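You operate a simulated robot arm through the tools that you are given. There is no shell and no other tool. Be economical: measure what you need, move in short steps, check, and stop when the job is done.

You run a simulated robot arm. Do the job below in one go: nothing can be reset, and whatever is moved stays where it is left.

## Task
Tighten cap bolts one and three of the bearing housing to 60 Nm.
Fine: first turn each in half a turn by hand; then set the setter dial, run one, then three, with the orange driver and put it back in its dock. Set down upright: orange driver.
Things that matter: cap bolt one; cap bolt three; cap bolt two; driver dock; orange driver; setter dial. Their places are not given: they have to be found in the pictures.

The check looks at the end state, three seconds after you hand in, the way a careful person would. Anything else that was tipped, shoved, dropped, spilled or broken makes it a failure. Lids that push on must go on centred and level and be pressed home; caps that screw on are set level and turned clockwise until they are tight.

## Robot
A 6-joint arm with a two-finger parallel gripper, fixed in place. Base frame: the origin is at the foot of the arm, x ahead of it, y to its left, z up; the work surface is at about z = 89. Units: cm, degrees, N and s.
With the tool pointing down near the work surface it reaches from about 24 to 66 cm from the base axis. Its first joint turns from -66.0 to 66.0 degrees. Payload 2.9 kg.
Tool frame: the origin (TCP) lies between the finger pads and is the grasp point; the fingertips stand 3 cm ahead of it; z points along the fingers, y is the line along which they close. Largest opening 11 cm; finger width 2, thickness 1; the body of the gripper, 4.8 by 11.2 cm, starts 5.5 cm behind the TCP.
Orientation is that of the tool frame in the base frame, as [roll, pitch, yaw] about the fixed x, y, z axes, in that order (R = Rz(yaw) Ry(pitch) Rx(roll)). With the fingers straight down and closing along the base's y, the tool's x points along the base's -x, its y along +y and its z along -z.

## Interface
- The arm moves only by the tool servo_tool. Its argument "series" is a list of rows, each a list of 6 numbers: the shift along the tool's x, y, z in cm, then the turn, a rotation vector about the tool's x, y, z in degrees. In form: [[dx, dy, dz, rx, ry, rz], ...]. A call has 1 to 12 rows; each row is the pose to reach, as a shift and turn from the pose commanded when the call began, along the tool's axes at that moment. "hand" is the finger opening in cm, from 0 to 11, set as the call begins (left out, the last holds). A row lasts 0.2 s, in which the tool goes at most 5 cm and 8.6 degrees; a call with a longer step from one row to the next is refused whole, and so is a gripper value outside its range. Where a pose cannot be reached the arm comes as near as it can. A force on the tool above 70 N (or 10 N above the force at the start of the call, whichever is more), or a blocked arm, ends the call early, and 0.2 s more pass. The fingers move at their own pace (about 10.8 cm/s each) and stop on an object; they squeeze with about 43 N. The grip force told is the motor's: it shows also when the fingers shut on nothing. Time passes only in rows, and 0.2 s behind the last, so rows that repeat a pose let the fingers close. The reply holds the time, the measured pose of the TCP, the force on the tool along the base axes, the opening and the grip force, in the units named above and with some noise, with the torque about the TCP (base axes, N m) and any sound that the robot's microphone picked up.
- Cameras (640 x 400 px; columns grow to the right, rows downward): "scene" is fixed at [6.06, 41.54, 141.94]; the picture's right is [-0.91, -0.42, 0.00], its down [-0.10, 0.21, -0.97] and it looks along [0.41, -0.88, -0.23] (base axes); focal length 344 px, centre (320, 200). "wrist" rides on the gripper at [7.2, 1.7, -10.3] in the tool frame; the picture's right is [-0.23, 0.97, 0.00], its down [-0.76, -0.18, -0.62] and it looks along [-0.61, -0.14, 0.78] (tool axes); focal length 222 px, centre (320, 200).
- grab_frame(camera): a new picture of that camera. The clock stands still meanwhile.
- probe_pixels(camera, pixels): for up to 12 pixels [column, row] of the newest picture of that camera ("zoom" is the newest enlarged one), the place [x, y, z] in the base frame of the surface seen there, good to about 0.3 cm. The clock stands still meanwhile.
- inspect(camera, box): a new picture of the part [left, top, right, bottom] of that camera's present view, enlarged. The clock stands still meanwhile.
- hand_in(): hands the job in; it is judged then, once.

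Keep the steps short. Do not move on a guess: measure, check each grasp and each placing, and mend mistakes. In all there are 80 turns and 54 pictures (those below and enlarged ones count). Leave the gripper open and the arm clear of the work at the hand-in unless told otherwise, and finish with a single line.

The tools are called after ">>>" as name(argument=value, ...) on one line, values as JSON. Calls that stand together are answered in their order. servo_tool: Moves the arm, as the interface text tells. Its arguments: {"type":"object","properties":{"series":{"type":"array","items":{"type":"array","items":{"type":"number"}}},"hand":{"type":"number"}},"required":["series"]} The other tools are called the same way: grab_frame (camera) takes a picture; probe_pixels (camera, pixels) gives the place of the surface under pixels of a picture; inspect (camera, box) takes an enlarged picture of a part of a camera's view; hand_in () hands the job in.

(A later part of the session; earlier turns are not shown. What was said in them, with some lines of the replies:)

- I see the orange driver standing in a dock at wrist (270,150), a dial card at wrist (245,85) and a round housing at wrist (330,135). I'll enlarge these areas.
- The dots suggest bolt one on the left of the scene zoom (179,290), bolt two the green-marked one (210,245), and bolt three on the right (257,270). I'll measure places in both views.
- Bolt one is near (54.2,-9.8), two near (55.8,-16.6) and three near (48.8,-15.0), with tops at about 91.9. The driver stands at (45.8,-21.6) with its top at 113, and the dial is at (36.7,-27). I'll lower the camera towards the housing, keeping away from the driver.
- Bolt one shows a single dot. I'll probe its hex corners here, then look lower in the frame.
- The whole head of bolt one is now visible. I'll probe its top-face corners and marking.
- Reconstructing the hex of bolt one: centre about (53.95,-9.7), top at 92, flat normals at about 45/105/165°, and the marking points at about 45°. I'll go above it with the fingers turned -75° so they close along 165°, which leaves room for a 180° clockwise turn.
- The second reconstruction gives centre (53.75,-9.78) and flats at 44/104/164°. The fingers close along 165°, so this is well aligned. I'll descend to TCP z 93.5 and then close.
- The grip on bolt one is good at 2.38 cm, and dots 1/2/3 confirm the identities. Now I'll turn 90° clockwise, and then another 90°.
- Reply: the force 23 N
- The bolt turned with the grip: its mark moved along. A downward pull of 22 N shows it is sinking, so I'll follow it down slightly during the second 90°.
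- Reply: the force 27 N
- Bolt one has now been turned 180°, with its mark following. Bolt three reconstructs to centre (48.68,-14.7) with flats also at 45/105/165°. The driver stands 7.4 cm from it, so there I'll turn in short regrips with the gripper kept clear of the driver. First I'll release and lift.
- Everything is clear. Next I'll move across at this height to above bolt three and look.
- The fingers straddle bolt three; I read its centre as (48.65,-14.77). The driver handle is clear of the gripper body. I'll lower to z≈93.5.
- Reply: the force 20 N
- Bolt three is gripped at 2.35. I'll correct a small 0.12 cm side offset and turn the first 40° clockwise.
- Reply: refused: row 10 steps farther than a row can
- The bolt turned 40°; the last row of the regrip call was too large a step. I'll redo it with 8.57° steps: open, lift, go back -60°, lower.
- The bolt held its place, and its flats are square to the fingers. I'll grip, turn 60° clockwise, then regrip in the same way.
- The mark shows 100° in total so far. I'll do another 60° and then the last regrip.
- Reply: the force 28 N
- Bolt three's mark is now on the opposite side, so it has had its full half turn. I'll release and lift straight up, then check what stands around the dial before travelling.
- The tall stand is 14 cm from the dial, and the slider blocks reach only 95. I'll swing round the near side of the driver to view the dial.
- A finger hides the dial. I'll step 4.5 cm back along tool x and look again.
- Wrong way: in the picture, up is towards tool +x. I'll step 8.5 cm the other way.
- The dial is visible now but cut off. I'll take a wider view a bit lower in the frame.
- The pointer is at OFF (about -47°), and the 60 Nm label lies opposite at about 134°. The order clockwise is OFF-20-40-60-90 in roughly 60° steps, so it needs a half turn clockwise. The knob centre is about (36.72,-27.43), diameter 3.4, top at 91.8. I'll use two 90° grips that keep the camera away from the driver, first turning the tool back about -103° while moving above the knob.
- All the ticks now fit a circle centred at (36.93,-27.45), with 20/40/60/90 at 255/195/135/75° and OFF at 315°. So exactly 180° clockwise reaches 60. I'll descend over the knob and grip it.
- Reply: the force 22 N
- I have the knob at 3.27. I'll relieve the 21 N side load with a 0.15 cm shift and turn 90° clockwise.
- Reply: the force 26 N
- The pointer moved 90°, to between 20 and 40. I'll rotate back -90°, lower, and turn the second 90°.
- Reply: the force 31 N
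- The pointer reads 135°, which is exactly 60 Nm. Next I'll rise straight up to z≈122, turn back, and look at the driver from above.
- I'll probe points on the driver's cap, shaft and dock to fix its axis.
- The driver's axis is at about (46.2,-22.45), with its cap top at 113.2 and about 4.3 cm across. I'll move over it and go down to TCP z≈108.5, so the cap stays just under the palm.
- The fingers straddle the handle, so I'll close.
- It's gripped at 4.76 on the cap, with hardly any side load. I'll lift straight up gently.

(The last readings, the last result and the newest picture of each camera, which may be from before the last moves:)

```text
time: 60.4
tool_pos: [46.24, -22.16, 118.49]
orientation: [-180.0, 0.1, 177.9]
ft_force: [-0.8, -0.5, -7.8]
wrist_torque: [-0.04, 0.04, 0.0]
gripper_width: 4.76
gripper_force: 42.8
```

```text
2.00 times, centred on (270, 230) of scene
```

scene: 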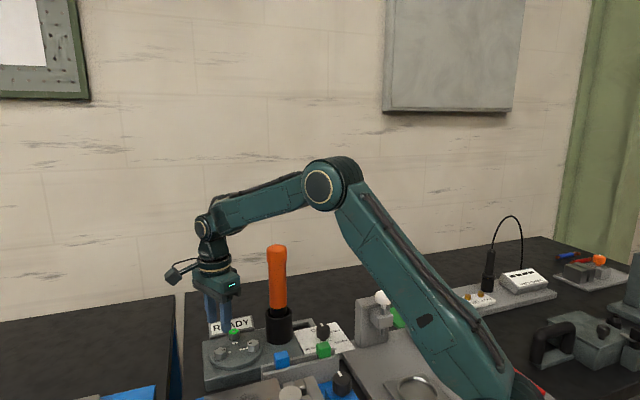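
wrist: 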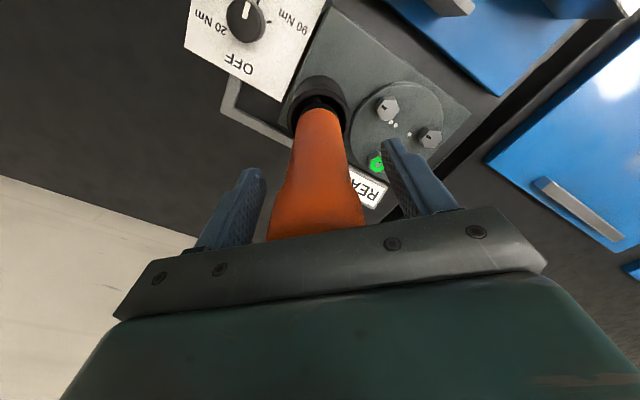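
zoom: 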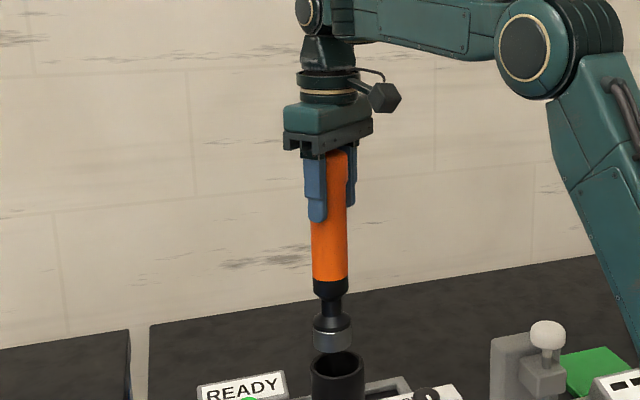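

The driver came out hanging straight, with a socket at its bottom. I'll probe the socket tip and the axis.

>>> probe_pixels(camera="zoom", pixels=[[333, 350], [333, 345], [333, 322], [320, 340], [347, 340], [331, 270], [331, 220], [337, 362], [337, 356]])

>>> inspect(camera="wrist", box=[260, 70, 420, 170])

```text
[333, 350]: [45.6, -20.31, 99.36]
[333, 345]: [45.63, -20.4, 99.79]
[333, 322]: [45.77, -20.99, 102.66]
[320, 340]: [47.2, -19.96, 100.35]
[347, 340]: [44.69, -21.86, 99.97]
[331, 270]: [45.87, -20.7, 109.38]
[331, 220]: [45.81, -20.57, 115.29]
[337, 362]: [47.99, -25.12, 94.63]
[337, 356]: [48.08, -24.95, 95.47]
```

```text
4.00 times, centred on (340, 120) of wrist
```

zoom: 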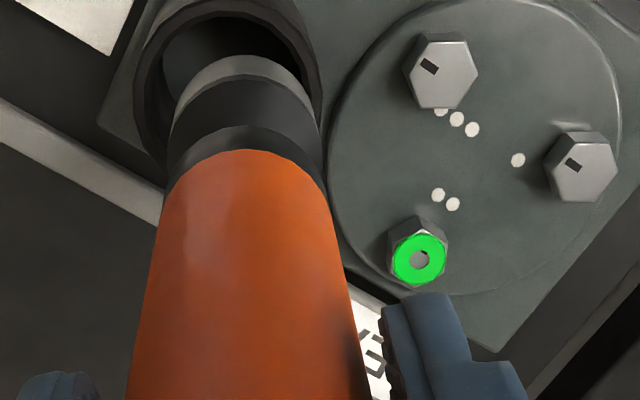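

The tip is about 19.3 below the TCP. To get the socket's offset from the TCP exactly, I'll enlarge it.

>>> inspect(camera="wrist", box=[270, 75, 350, 125])

```text
8.00 times, centred on (310, 100) of wrist
```

zoom: 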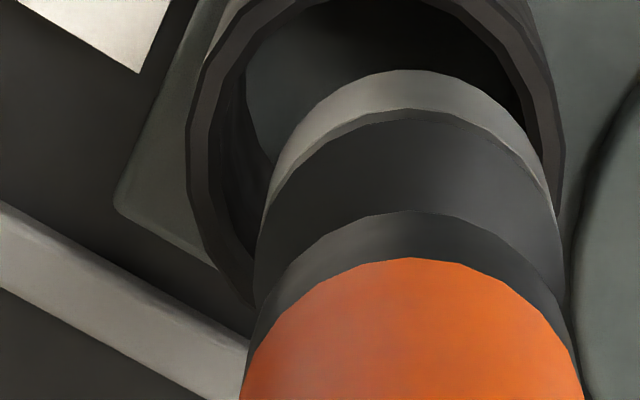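

The socket centre sits roughly 0.5 cm towards base +x of the TCP. I'll carry the driver over to bolt one with that correction, tip well above, and look.

>>> servo_tool(series=[[-0.8, 1.6, -0.3, 0, 0, 0], [-1.9, 3.7, -0.3, 0, 0, 0], [-3, 6, -0.3, 0, 0, 0], [-4.2, 8.3, -0.3, 0, 0, 0], [-5.3, 10.4, -0.3, 0, 0, 0], [-6.1, 12, -0.3, 0, 0, 0], [-6.55, 12.89, 0, 0, 0, 0], [-6.55, 12.89, 2.5, 0, 0, 0], [-6.55, 12.89, 4.7, 0, 0, 0], [-6.55, 12.89, 4.7, 0, 0, 0]])

>>> inspect(camera="wrist", box=[260, 60, 420, 160])

>>> inspect(camera="scene", box=[180, 280, 300, 380])

```text
time: 62.6
tool_pos: [53.02, -9.71, 113.67]
orientation: [180.0, 0.0, 178.0]
ft_force: [-1.1, -0.1, -8.8]
wrist_torque: [-0.04, 0.03, -0.02]
gripper_width: 4.75
gripper_force: 43.2
```

```text
4.00 times, centred on (340, 110) of wrist
```

zoom: 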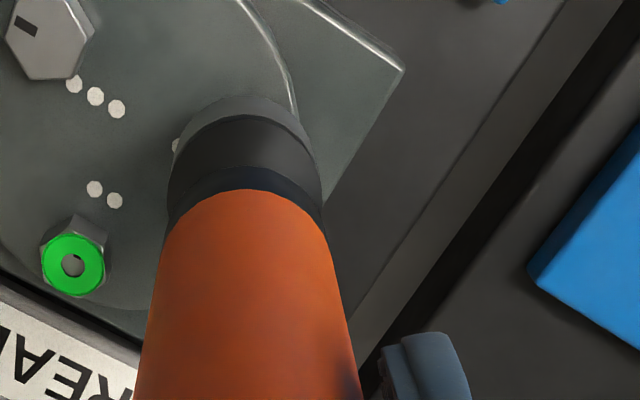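

```text
4.00 times, centred on (240, 330) of scene
```

zoom: 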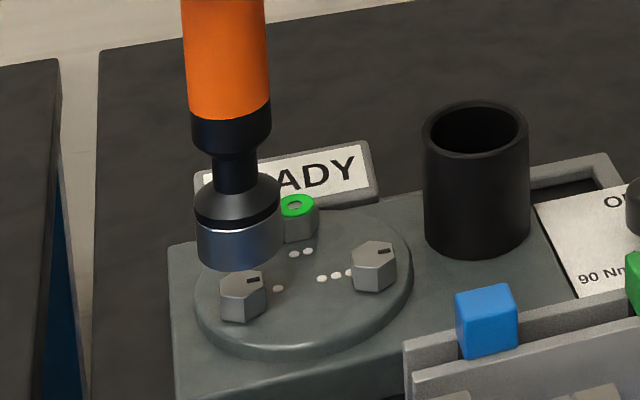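

Sideways, the socket lines up with bolt one in the scene view (centre at column 240, bolt at 242). I'll probe the socket and bolt to check the depth direction.

>>> probe_pixels(camera="zoom", pixels=[[240, 255], [240, 266], [205, 255], [275, 255], [240, 245], [230, 90], [238, 305], [243, 281], [475, 200], [475, 108], [475, 160], [240, 235]])

```text
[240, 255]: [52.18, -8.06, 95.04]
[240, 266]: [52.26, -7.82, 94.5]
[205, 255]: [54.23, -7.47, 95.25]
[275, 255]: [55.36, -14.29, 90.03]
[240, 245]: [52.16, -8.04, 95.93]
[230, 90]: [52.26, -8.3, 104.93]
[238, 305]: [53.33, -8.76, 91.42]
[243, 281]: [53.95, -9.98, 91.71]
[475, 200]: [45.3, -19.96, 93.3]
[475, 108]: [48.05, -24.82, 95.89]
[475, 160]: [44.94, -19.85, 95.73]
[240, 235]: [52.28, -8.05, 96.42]
```

The socket centre works out at (53.8,-9.73), right over bolt one at about (53.75,-9.7), with its tip at about 94.2. I'll lower slowly onto the head.

>>> servo_tool(series=[[0, 0, 1, 0, 0, 0], [0, 0, 1.8, 0, 0, 0], [0, 0, 2.3, 0, 0, 0], [0, 0, 2.6, 0, 0, 0], [0, 0, 2.9, 0, 0, 0], [0, 0, 2.9, 0, 0, 0]])

>>> inspect(camera="scene", box=[180, 280, 300, 380])

```text
time: 64.0
tool_pos: [53.06, -9.71, 110.85]
orientation: [-179.9, 0.1, 178.1]
ft_force: [1.3, 0.8, -7.8]
wrist_torque: [-0.03, -0.1, -0.01]
gripper_width: 4.73
gripper_force: 43.2
```

```text
4.00 times, centred on (240, 330) of scene
```

zoom: 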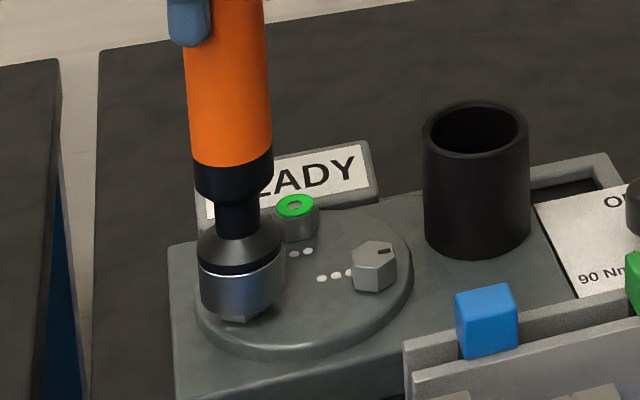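

The socket already covers part of the head with no contact force. I'll keep lowering.

>>> servo_tool(series=[[0, 0, 0.3, 0, 0, 0], [0, 0, 0.6, 0, 0, 0], [0, 0, 0.8, 0, 0, 0], [0, 0, 1.0, 0, 0, 0], [0, 0, 1.0, 0, 0, 0]])

```text
time: 65.2
tool_pos: [53.12, -9.86, 110.02]
orientation: [179.9, 0.0, 178.1]
ft_force: [0.7, 1.6, -7.5]
wrist_torque: [0.41, -0.02, -0.02]
gripper_width: 4.76
gripper_force: 42.7
```

Still no vertical contact, so a little further.

>>> servo_tool(series=[[0, 0, 0.15, 0, 0, 0], [0, 0, 0.3, 0, 0, 0], [0, 0, 0.3, 0, 0, 0]])

>>> inspect(camera="scene", box=[180, 280, 300, 380])

```text
time: 66.0
tool_pos: [53.08, -9.8, 109.69]
orientation: [-179.9, 0.0, 177.9]
ft_force: [0.6, 0.5, -7.8]
wrist_torque: [-0.05, 0.07, 0.03]
gripper_width: 4.75
gripper_force: 43.3
```

```text
4.00 times, centred on (240, 330) of scene
```

zoom: 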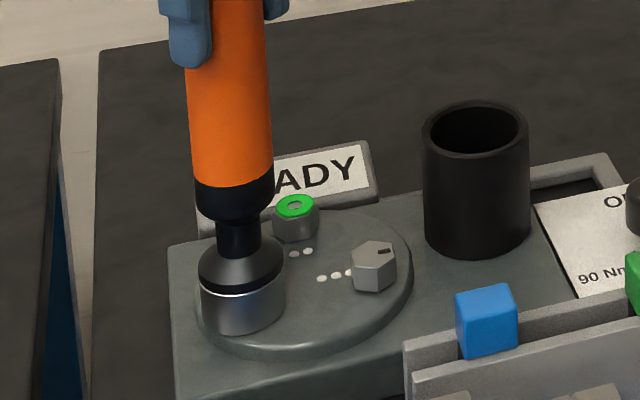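

The socket is nearly on the flange. I'll press on gently and watch force and sound.

>>> servo_tool(series=[[0, 0, 0.15, 0, 0, 0], [0, 0, 0.3, 0, 0, 0], [0, 0, 0.4, 0, 0, 0], [0, 0, 0.4, 0, 0, 0], [0, 0, 0.4, 0, 0, 0]])

```text
time: 67.2
tool_pos: [53.14, -9.6, 109.54]
orientation: [180.0, 0.6, 178.0]
ft_force: [-1.9, -0.2, 29.2]
wrist_torque: [-0.61, -0.17, -0.13]
gripper_width: 4.76
gripper_force: 42.7
```

It's seated and pressing with about 37 N, with no sound yet. I'll hold and listen.

>>> servo_tool(series=[[0, 0, 0, 0, 0, 0], [0, 0, 0, 0, 0, 0], [0, 0, 0, 0, 0, 0], [0, 0, 0, 0, 0, 0], [0, 0, 0, 0, 0, 0], [0, 0, 0, 0, 0, 0], [0, 0, 0, 0, 0, 0], [0, 0, 0, 0, 0, 0], [0, 0, 0, 0, 0, 0], [0, 0, 0, 0, 0, 0]])

>>> inspect(camera="scene", box=[180, 280, 300, 380])

```text
time: 69.4
tool_pos: [53.16, -9.79, 109.53]
orientation: [-180.0, 0.5, 178.0]
ft_force: [0.3, -1.3, 28.6]
wrist_torque: [-0.81, -0.62, 0.0]
gripper_width: 4.75
gripper_force: 43.1
```

```text
4.00 times, centred on (240, 330) of scene
```

zoom: 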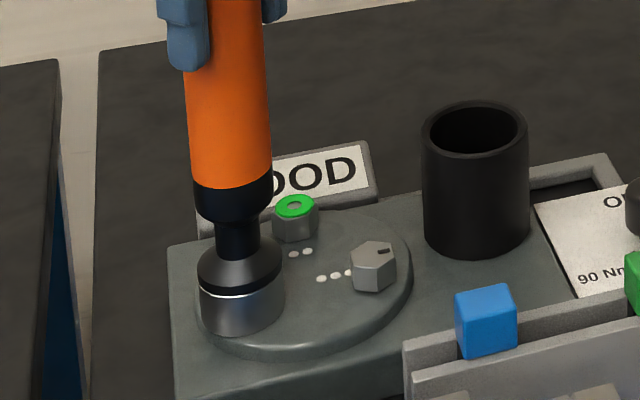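

The sign changed from READY to "…OOD" (GOOD). I'll lift off bolt one and check the sign and head.

>>> servo_tool(series=[[0, 0, -0.5, 0, 0, 0], [0, 0, -1.2, 0, 0, 0], [0, 0, -2.5, 0, 0, 0], [0, 0, -4, 0, 0, 0], [0, 0, -5.5, 0, 0, 0], [0, 0, -5.5, 0, 0, 0]])

>>> inspect(camera="scene", box=[180, 260, 300, 380])

```text
time: 70.8
tool_pos: [52.97, -9.83, 114.84]
orientation: [180.0, 0.0, 178.0]
ft_force: [0.4, 0.8, -7.5]
wrist_torque: [0.08, 0.05, -0.02]
gripper_width: 4.76
gripper_force: 43.5
```

```text
3.33 times, centred on (240, 320) of scene
```

zoom: 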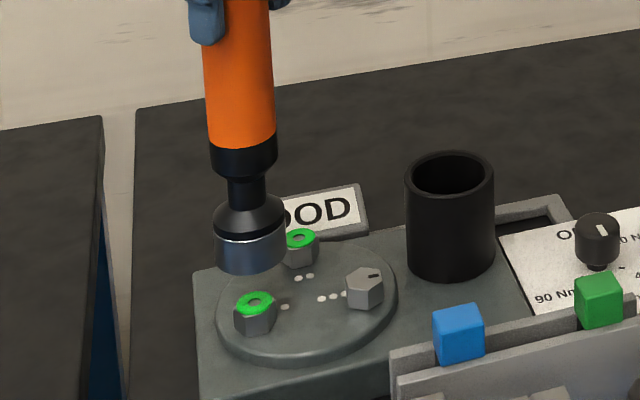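

Bolt one is green. I'll move to bolt three by the measured difference (-5.02,-4.97) and hover.

>>> servo_tool(series=[[1.2, -1.28, 0, 0, 0, 0], [2.4, -2.57, 0, 0, 0, 0], [3.6, -3.85, 0, 0, 0, 0], [4.84, -5.14, 0, 0, 0, 0], [4.84, -5.14, 1, 0, 0, 0], [4.84, -5.14, 1.8, 0, 0, 0], [4.84, -5.14, 1.8, 0, 0, 0]])

>>> inspect(camera="scene", box=[180, 280, 300, 380])

>>> probe_pixels(camera="zoom", pixels=[[368, 230], [370, 222], [370, 240], [373, 285], [350, 225], [390, 225], [370, 210]])

```text
time: 72.4
tool_pos: [48.02, -14.8, 112.81]
orientation: [-180.0, 0.0, 177.9]
ft_force: [0.3, -0.1, -7.9]
wrist_torque: [0.02, 0.04, -0.03]
gripper_width: 4.73
gripper_force: 43.2
```

```text
4.00 times, centred on (240, 330) of scene
```

zoom: 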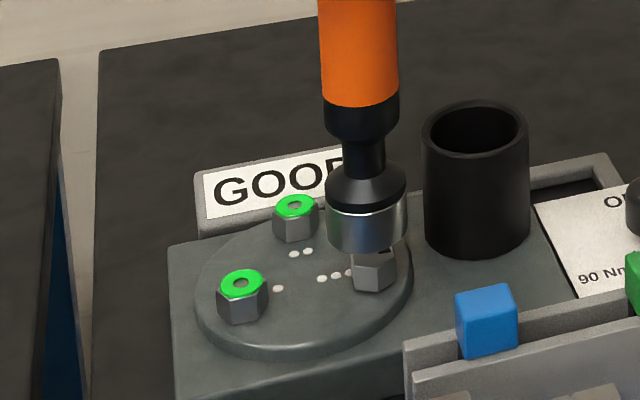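

```text
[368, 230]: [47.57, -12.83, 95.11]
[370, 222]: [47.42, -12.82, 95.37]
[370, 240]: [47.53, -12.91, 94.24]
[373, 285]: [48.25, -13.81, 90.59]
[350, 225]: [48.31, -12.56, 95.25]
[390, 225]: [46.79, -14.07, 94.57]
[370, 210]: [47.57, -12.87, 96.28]
```

The socket (48.92,-14.72) and bolt three (48.95,-14.77) coincide within 0.2 cm. I'll lower to the same pressing depth as before and hold.

>>> servo_tool(series=[[0.08, -0.04, 0.8, 0, 0, 0], [0.08, -0.04, 1.4, 0, 0, 0], [0.08, -0.04, 1.8, 0, 0, 0], [0.08, -0.04, 2.1, 0, 0, 0], [0.08, -0.04, 2.4, 0, 0, 0], [0.08, -0.04, 2.7, 0, 0, 0], [0.08, -0.04, 3.0, 0, 0, 0], [0.08, -0.04, 3.2, 0, 0, 0], [0.08, -0.04, 3.4, 0, 0, 0], [0.08, -0.04, 3.6, 0, 0, 0], [0.08, -0.04, 3.7, 0, 0, 0], [0.08, -0.04, 3.7, 0, 0, 0]])

>>> servo_tool(series=[[0, 0, 0, 0, 0, 0], [0, 0, 0, 0, 0, 0], [0, 0, 0, 0, 0, 0], [0, 0, 0, 0, 0, 0], [0, 0, 0, 0, 0, 0], [0, 0, 0, 0, 0, 0], [0, 0, 0, 0, 0, 0], [0, 0, 0, 0, 0, 0], [0, 0, 0, 0, 0, 0], [0, 0, 0, 0, 0, 0], [0, 0, 0, 0, 0, 0], [0, 0, 0, 0, 0, 0]])

>>> inspect(camera="scene", box=[180, 280, 300, 380])

```text
time: 75.0
tool_pos: [48.02, -14.84, 109.5]
orientation: [179.9, 0.4, 178.0]
ft_force: [-4.4, 0.5, 21.2]
wrist_torque: [0.66, 0.69, -0.01]
gripper_width: 4.76
gripper_force: 42.8
```

```text
time: 77.6
tool_pos: [48.07, -14.81, 109.44]
orientation: [-180.0, 0.3, 177.9]
ft_force: [1.7, 0.8, 27.8]
wrist_torque: [0.75, -0.61, -0.05]
gripper_width: 4.75
gripper_force: 43.4
```

```text
4.00 times, centred on (240, 330) of scene
```

zoom: 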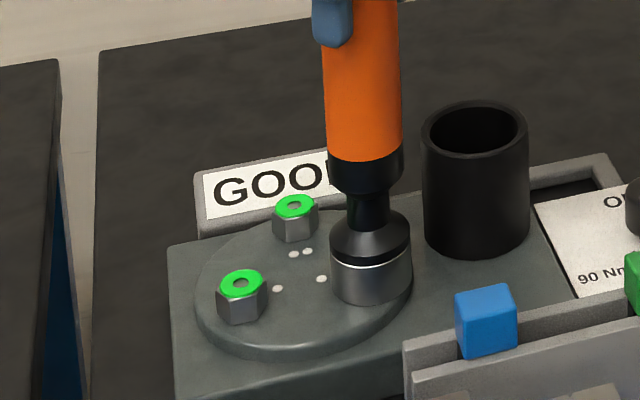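

It seated with the same force for over 2 s. I'll lift to z≈119 and check.

>>> servo_tool(series=[[0, 0, -0.5, 0, 0, 0], [0, 0, -1.2, 0, 0, 0], [0, 0, -2.5, 0, 0, 0], [0, 0, -4.5, 0, 0, 0], [0, 0, -6.5, 0, 0, 0], [0, 0, -8.5, 0, 0, 0], [0, 0, -10, 0, 0, 0], [0, 0, -10, 0, 0, 0]])

>>> inspect(camera="scene", box=[180, 260, 300, 380])

```text
time: 79.4
tool_pos: [47.95, -14.82, 119.25]
orientation: [180.0, 0.0, 177.9]
ft_force: [1.1, 0.2, -7.4]
wrist_torque: [-0.03, 0.03, -0.03]
gripper_width: 4.73
gripper_force: 42.7
```

```text
3.33 times, centred on (240, 320) of scene
```

zoom: 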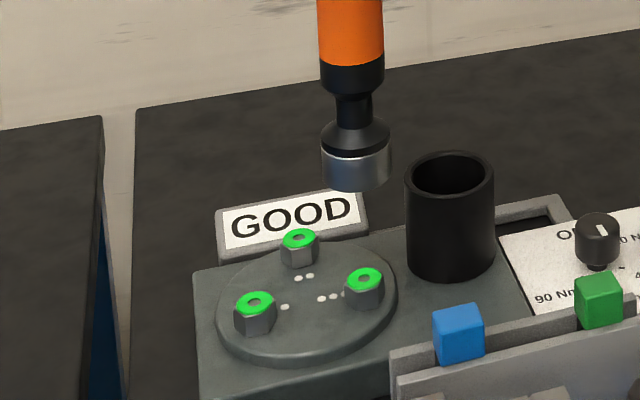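

All three bolts show green and the sign reads GOOD. Now I'll carry the driver back over the dock by exactly undoing the moves, and check alignment from above.

>>> servo_tool(series=[[0.3, -1.5, 0, 0, 0, 0], [0.7, -3.2, 0, 0, 0, 0], [1.1, -5, 0, 0, 0, 0], [1.4, -6.6, 0, 0, 0, 0], [1.63, -7.71, 0, 0, 0, 0], [1.63, -7.71, 1, 0, 0, 0], [1.63, -7.71, 1, 0, 0, 0]])

>>> inspect(camera="wrist", box=[270, 75, 350, 125])

>>> inspect(camera="scene", box=[220, 260, 340, 360])

```text
time: 81.0
tool_pos: [46.13, -22.47, 118.37]
orientation: [179.9, 0.1, 177.9]
ft_force: [-0.1, 0.0, -8.3]
wrist_torque: [-0.01, 0.04, -0.03]
gripper_width: 4.73
gripper_force: 42.7
```

```text
8.00 times, centred on (310, 100) of wrist
```

zoom: 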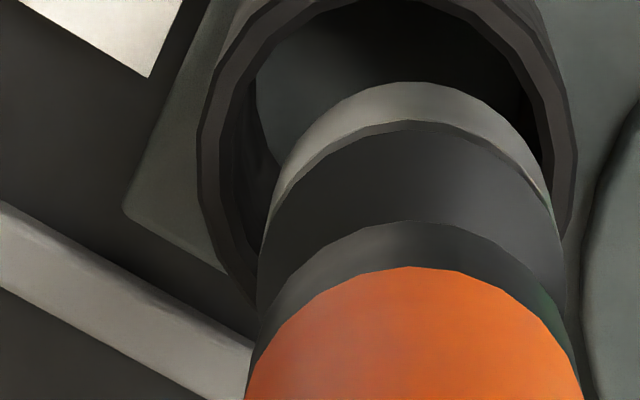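

```text
4.00 times, centred on (280, 310) of scene
```

zoom: 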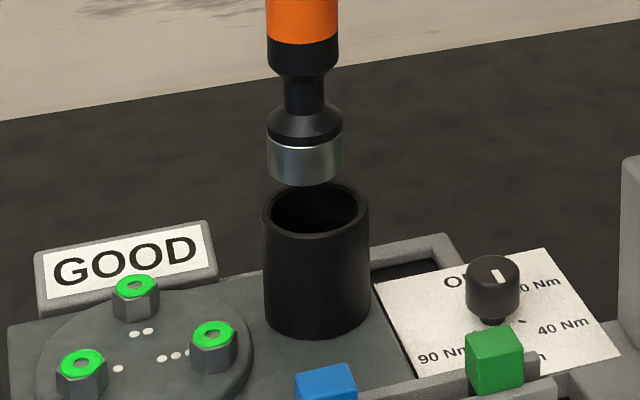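

The alignment matches the picture taken at lift-out to within 0.1 cm. I'll lower slowly into the dock.

>>> servo_tool(series=[[0, 0.05, 1, 0, 0, 0], [0, 0.05, 2, 0, 0, 0], [0, 0.05, 3, 0, 0, 0], [0, 0.05, 4, 0, 0, 0], [0, 0.05, 5, 0, 0, 0], [0, 0.05, 6, 0, 0, 0], [0, 0.05, 7, 0, 0, 0], [0, 0.05, 8, 0, 0, 0], [0, 0.05, 8.7, 0, 0, 0], [0, 0.05, 9.2, 0, 0, 0], [0, 0.05, 9.2, 0, 0, 0]])

>>> servo_tool(series=[[0, 0, 0.1, 0, 0, 0], [0, 0, 0.2, 0, 0, 0], [0, 0, 0.3, 0, 0, 0], [0, 0, 0.4, 0, 0, 0], [0, 0, 0.4, 0, 0, 0]])

```text
time: 82.3
tool_pos: [46.31, -22.42, 114.45]
orientation: [-179.5, 1.2, 178.1]
ft_force: [-3.9, 4.8, 5.9]
wrist_torque: [0.95, 0.48, 0.14]
gripper_width: 4.75
gripper_force: 42.9
stopped in row 6: the force on the tool passed its limit (the readings are from after the stop); the commanded pose is now the measured one
```

```text
time: 83.5
tool_pos: [46.28, -22.34, 114.46]
orientation: [-179.3, 1.8, 177.9]
ft_force: [-9.9, 4.3, 43.4]
wrist_torque: [1.66, 1.05, 0.23]
gripper_width: 4.73
gripper_force: 43.2
```

It caught on the dock rim and the tool tipped slightly. I'll raise 2 cm with the tool levelled and look closely.

>>> servo_tool(series=[[0, 0, -0.8, 0, 0, 0], [0, 0, -1.8, 0, 0, 0], [0, 0, -3, 0, 0, 0], [0, 0, -3, 0, 0, 0]])

>>> inspect(camera="scene", box=[230, 240, 330, 340])

>>> inspect(camera="wrist", box=[260, 60, 370, 129])

```text
time: 84.5
tool_pos: [46.33, -22.43, 116.7]
orientation: [-179.5, 1.2, 178.0]
ft_force: [0.7, -0.2, -7.4]
wrist_torque: [-0.01, 0.04, 0.02]
gripper_width: 4.74
gripper_force: 43.2
```

```text
4.00 times, centred on (280, 290) of scene
```

zoom: 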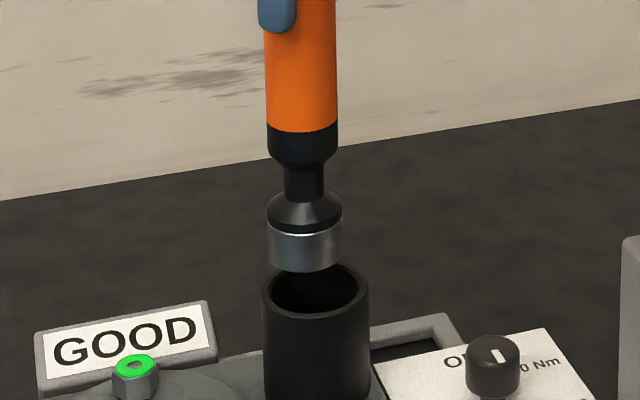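

```text
5.80 times, centred on (315, 94) of wrist
```

zoom: 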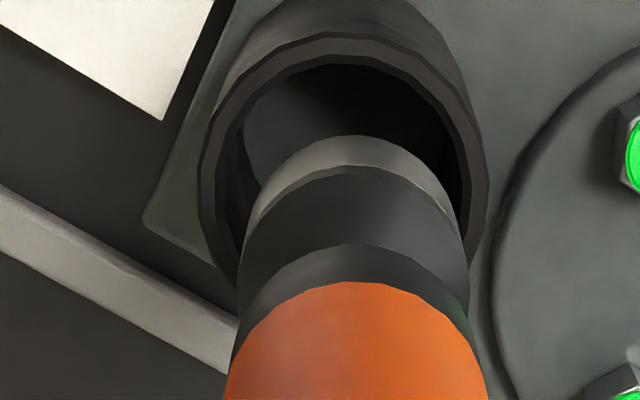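

The tool is still 1.2° off level, and the socket sits about 0.5 cm towards base +x of the dock centre. I'll level the tool, shift about 0.55 cm in tool +x, and look again.

>>> servo_tool(series=[[0.25, -0.08, -1, -0.27, 0.6, 0], [0.55, -0.17, -1, -0.54, 1.18, 0], [0.55, -0.17, -1, -0.54, 1.18, 0], [0.55, -0.17, -1, -0.54, 1.18, 0]])

>>> inspect(camera="wrist", box=[260, 50, 370, 119])

>>> inspect(camera="scene", box=[230, 240, 330, 340])

```text
time: 85.5
tool_pos: [45.59, -22.69, 117.84]
orientation: [-179.9, 0.1, 178.0]
ft_force: [-0.4, 1.2, -7.2]
wrist_torque: [-0.01, 0.03, 0.01]
gripper_width: 4.71
gripper_force: 42.9
```

```text
5.80 times, centred on (315, 84) of wrist
```

zoom: 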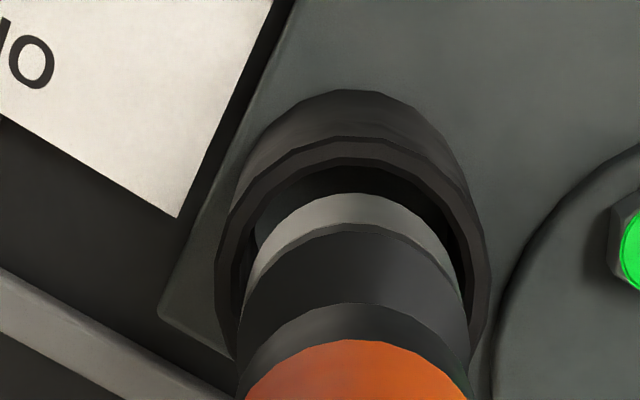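

```text
4.00 times, centred on (280, 290) of scene
```

zoom: 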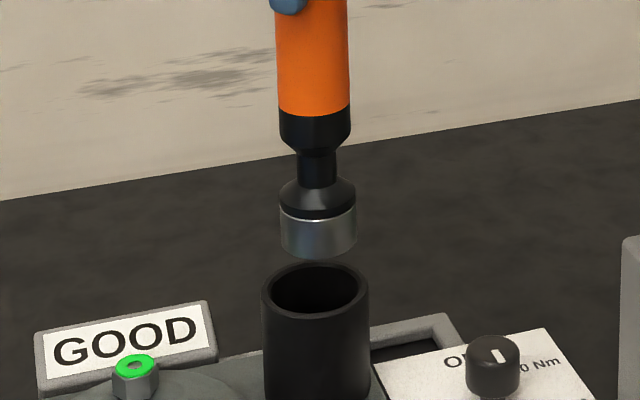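

The two views agree: I overshot by about 0.2 cm. I'll correct that and lower in gentle steps.

>>> servo_tool(series=[[-0.2, 0, 0, 0, 0, 0], [-0.2, 0, 0.8, 0, 0, 0], [-0.2, 0, 1.6, 0, 0, 0], [-0.2, 0, 2.2, 0, 0, 0], [-0.2, 0, 2.8, 0, 0, 0], [-0.2, 0, 3.4, 0, 0, 0], [-0.2, 0, 4, 0, 0, 0], [-0.2, 0, 4.6, 0, 0, 0], [-0.2, 0, 5.2, 0, 0, 0], [-0.2, 0, 5.8, 0, 0, 0], [-0.2, 0, 5.8, 0, 0, 0]])

```text
time: 87.9
tool_pos: [45.84, -22.66, 111.97]
orientation: [-180.0, 0.2, 178.0]
ft_force: [0.4, -0.7, -8.7]
wrist_torque: [0.04, 0.03, -0.02]
gripper_width: 4.75
gripper_force: 42.9
```

The socket is inside the dock with no side load. I'll lower the rest until it rests on the bottom.

>>> servo_tool(series=[[0, 0, 0.6, 0, 0, 0], [0, 0, 1.2, 0, 0, 0], [0, 0, 1.8, 0, 0, 0], [0, 0, 2.3, 0, 0, 0], [0, 0, 2.7, 0, 0, 0], [0, 0, 3.0, 0, 0, 0], [0, 0, 3.0, 0, 0, 0]])

```text
time: 89.5
tool_pos: [45.94, -22.47, 109.16]
orientation: [-179.9, 0.1, 178.0]
ft_force: [0.0, 0.3, -8.4]
wrist_torque: [0.02, 0.03, 0.01]
gripper_width: 4.76
gripper_force: 43.1
```

>>> servo_tool(series=[[0, 0, 0.15, 0, 0, 0], [0, 0, 0.3, 0, 0, 0], [0, 0, 0.45, 0, 0, 0], [0, 0, 0.6, 0, 0, 0], [0, 0, 0.6, 0, 0, 0]])

```text
time: 90.7
tool_pos: [45.85, -22.55, 108.57]
orientation: [-180.0, 0.1, 177.9]
ft_force: [0.1, -1.2, -8.4]
wrist_torque: [0.01, 0.02, -0.02]
gripper_width: 4.75
gripper_force: 42.8
```

It's still carrying the weight; I'll lower in small steps until it's borne.

>>> servo_tool(series=[[0, 0, 0.1, 0, 0, 0], [0, 0, 0.2, 0, 0, 0], [0, 0, 0.25, 0, 0, 0], [0, 0, 0.25, 0, 0, 0]])

```text
time: 91.7
tool_pos: [45.81, -22.58, 108.35]
orientation: [-180.0, 0.1, 177.9]
ft_force: [0.5, 0.0, -8.6]
wrist_torque: [-0.02, 0.02, -0.02]
gripper_width: 4.77
gripper_force: 43.2
```

>>> servo_tool(series=[[0, 0, 0.1, 0, 0, 0], [0, 0, 0.2, 0, 0, 0], [0, 0, 0.3, 0, 0, 0], [0, 0, 0.3, 0, 0, 0]])

>>> inspect(camera="scene", box=[200, 200, 340, 340])

```text
time: 92.7
tool_pos: [45.79, -22.6, 108.02]
orientation: [-179.9, 0.1, 178.0]
ft_force: [-0.1, 0.4, -7.7]
wrist_torque: [-0.02, 0.05, 0.05]
gripper_width: 4.73
gripper_force: 42.7
```

```text
2.86 times, centred on (270, 270) of scene
```

zoom: 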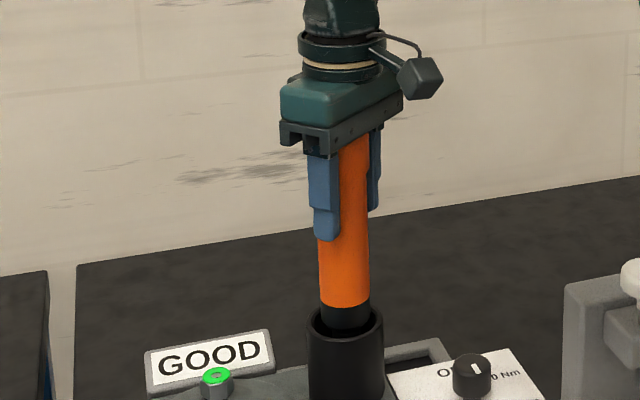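

The driver is deep in the dock but not quite down; it had slid slightly up in the fingers while pressing on the bolts. I'll keep lowering.

>>> servo_tool(series=[[0, 0, 0.1, 0, 0, 0], [0, 0, 0.2, 0, 0, 0], [0, 0, 0.3, 0, 0, 0], [0, 0, 0.4, 0, 0, 0], [0, 0, 0.4, 0, 0, 0]])

```text
time: 93.9
tool_pos: [45.87, -22.41, 107.63]
orientation: [180.0, 0.1, 178.0]
ft_force: [0.4, 1.1, -7.5]
wrist_torque: [-0.01, 0.04, -0.01]
gripper_width: 4.72
gripper_force: 42.6
```

>>> servo_tool(series=[[0, 0, 0.1, 0, 0, 0], [0, 0, 0.2, 0, 0, 0], [0, 0, 0.3, 0, 0, 0], [0, 0, 0.3, 0, 0, 0]])

>>> inspect(camera="scene", box=[230, 220, 310, 340])

>>> probe_pixels(camera="zoom", pixels=[[330, 285], [330, 300], [330, 220], [335, 330], [325, 120], [330, 270]])

```text
time: 94.9
tool_pos: [45.97, -22.62, 107.5]
orientation: [180.0, 0.2, 177.9]
ft_force: [-6.6, 2.0, 14.7]
wrist_torque: [0.32, 0.58, -0.07]
gripper_width: 4.73
gripper_force: 43.2
```

```text
3.33 times, centred on (270, 280) of scene
```

zoom: 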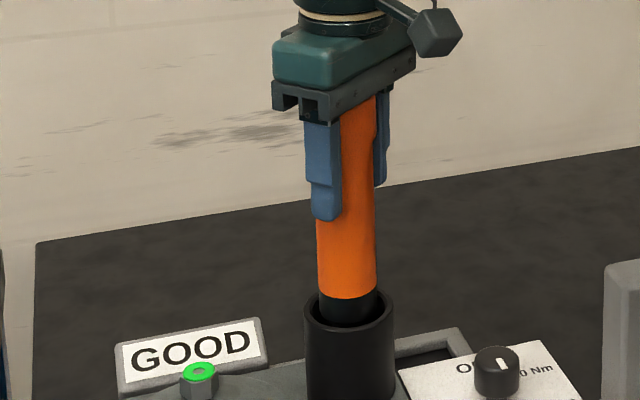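

```text
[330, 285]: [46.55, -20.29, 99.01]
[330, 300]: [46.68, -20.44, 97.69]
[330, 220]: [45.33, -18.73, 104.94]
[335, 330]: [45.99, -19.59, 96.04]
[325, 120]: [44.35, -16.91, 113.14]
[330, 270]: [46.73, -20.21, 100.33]
```

Now it's standing on the dock floor (upward force 15 N). I'll ease off 0.1 and open the fingers.

>>> servo_tool(series=[[0, 0, -0.12, 0, 0, 0], [0, 0, -0.12, 0, 0, 0]])

>>> servo_tool(series=[[0, 0, 0, 0, 0, 0], [0, 0, 0, 0, 0, 0], [0, 0, 0, 0, 0, 0]], hand=8)

>>> servo_tool(series=[[0, 0, -1, 0, 0, 0], [0, 0, -3, 0, 0, 0], [0, 0, -6, 0, 0, 0], [0, 0, -10, 0, 0, 0], [0, 0, -14, 0, 0, 0], [0, 0, -17, 0, 0, 0], [3, 1, -18, 0, 0, 0], [6, 3, -18, 0, 0, 0], [9, 5, -18, 0, 0, 0], [9, 5, -18, 0, 0, 0]])

>>> inspect(camera="scene", box=[180, 230, 370, 400])

>>> grab_frame(camera="wrist")

```text
time: 95.5
tool_pos: [45.84, -22.55, 107.59]
orientation: [-179.8, 0.3, 177.9]
ft_force: [-3.8, 0.6, 18.3]
wrist_torque: [-0.13, 0.03, -0.09]
gripper_width: 4.72
gripper_force: 43.5
```

```text
time: 96.3
tool_pos: [45.96, -22.44, 107.44]
orientation: [-179.9, 0.1, 178.0]
ft_force: [-3.3, -0.6, 19.0]
wrist_torque: [-0.01, 0.0, 0.02]
gripper_width: 8.02
gripper_force: 0.1
```

```text
time: 98.5
tool_pos: [37.07, -16.82, 125.59]
orientation: [-179.9, 0.2, 177.9]
ft_force: [0.1, 0.6, -0.3]
wrist_torque: [0.02, 0.0, -0.01]
gripper_width: 8.03
gripper_force: 0.0
```

```text
2.35 times, centred on (275, 315) of scene
```

zoom: 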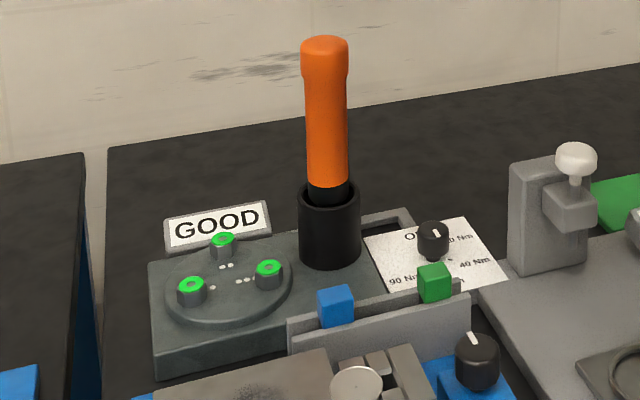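

```text
1 pictures are left
```

wrist: 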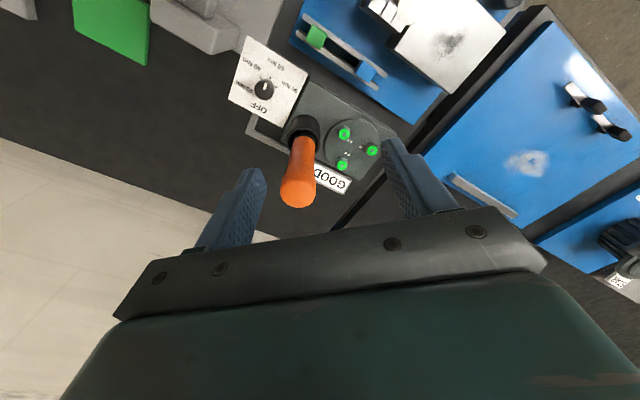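

The driver stands upright in its dock, bolts one, two and three show green, the sign reads GOOD, and the dial is at 60. The gripper is open and clear, so I'll hand in.

>>> hand_in()

```text
The job is handed in.
```

Cap bolts one and three are each turned in half a turn by hand and run at the 60 Nm setting (both show green, sign reads GOOD), and the orange driver is back upright in its dock after catching the dock rim once on the way in.
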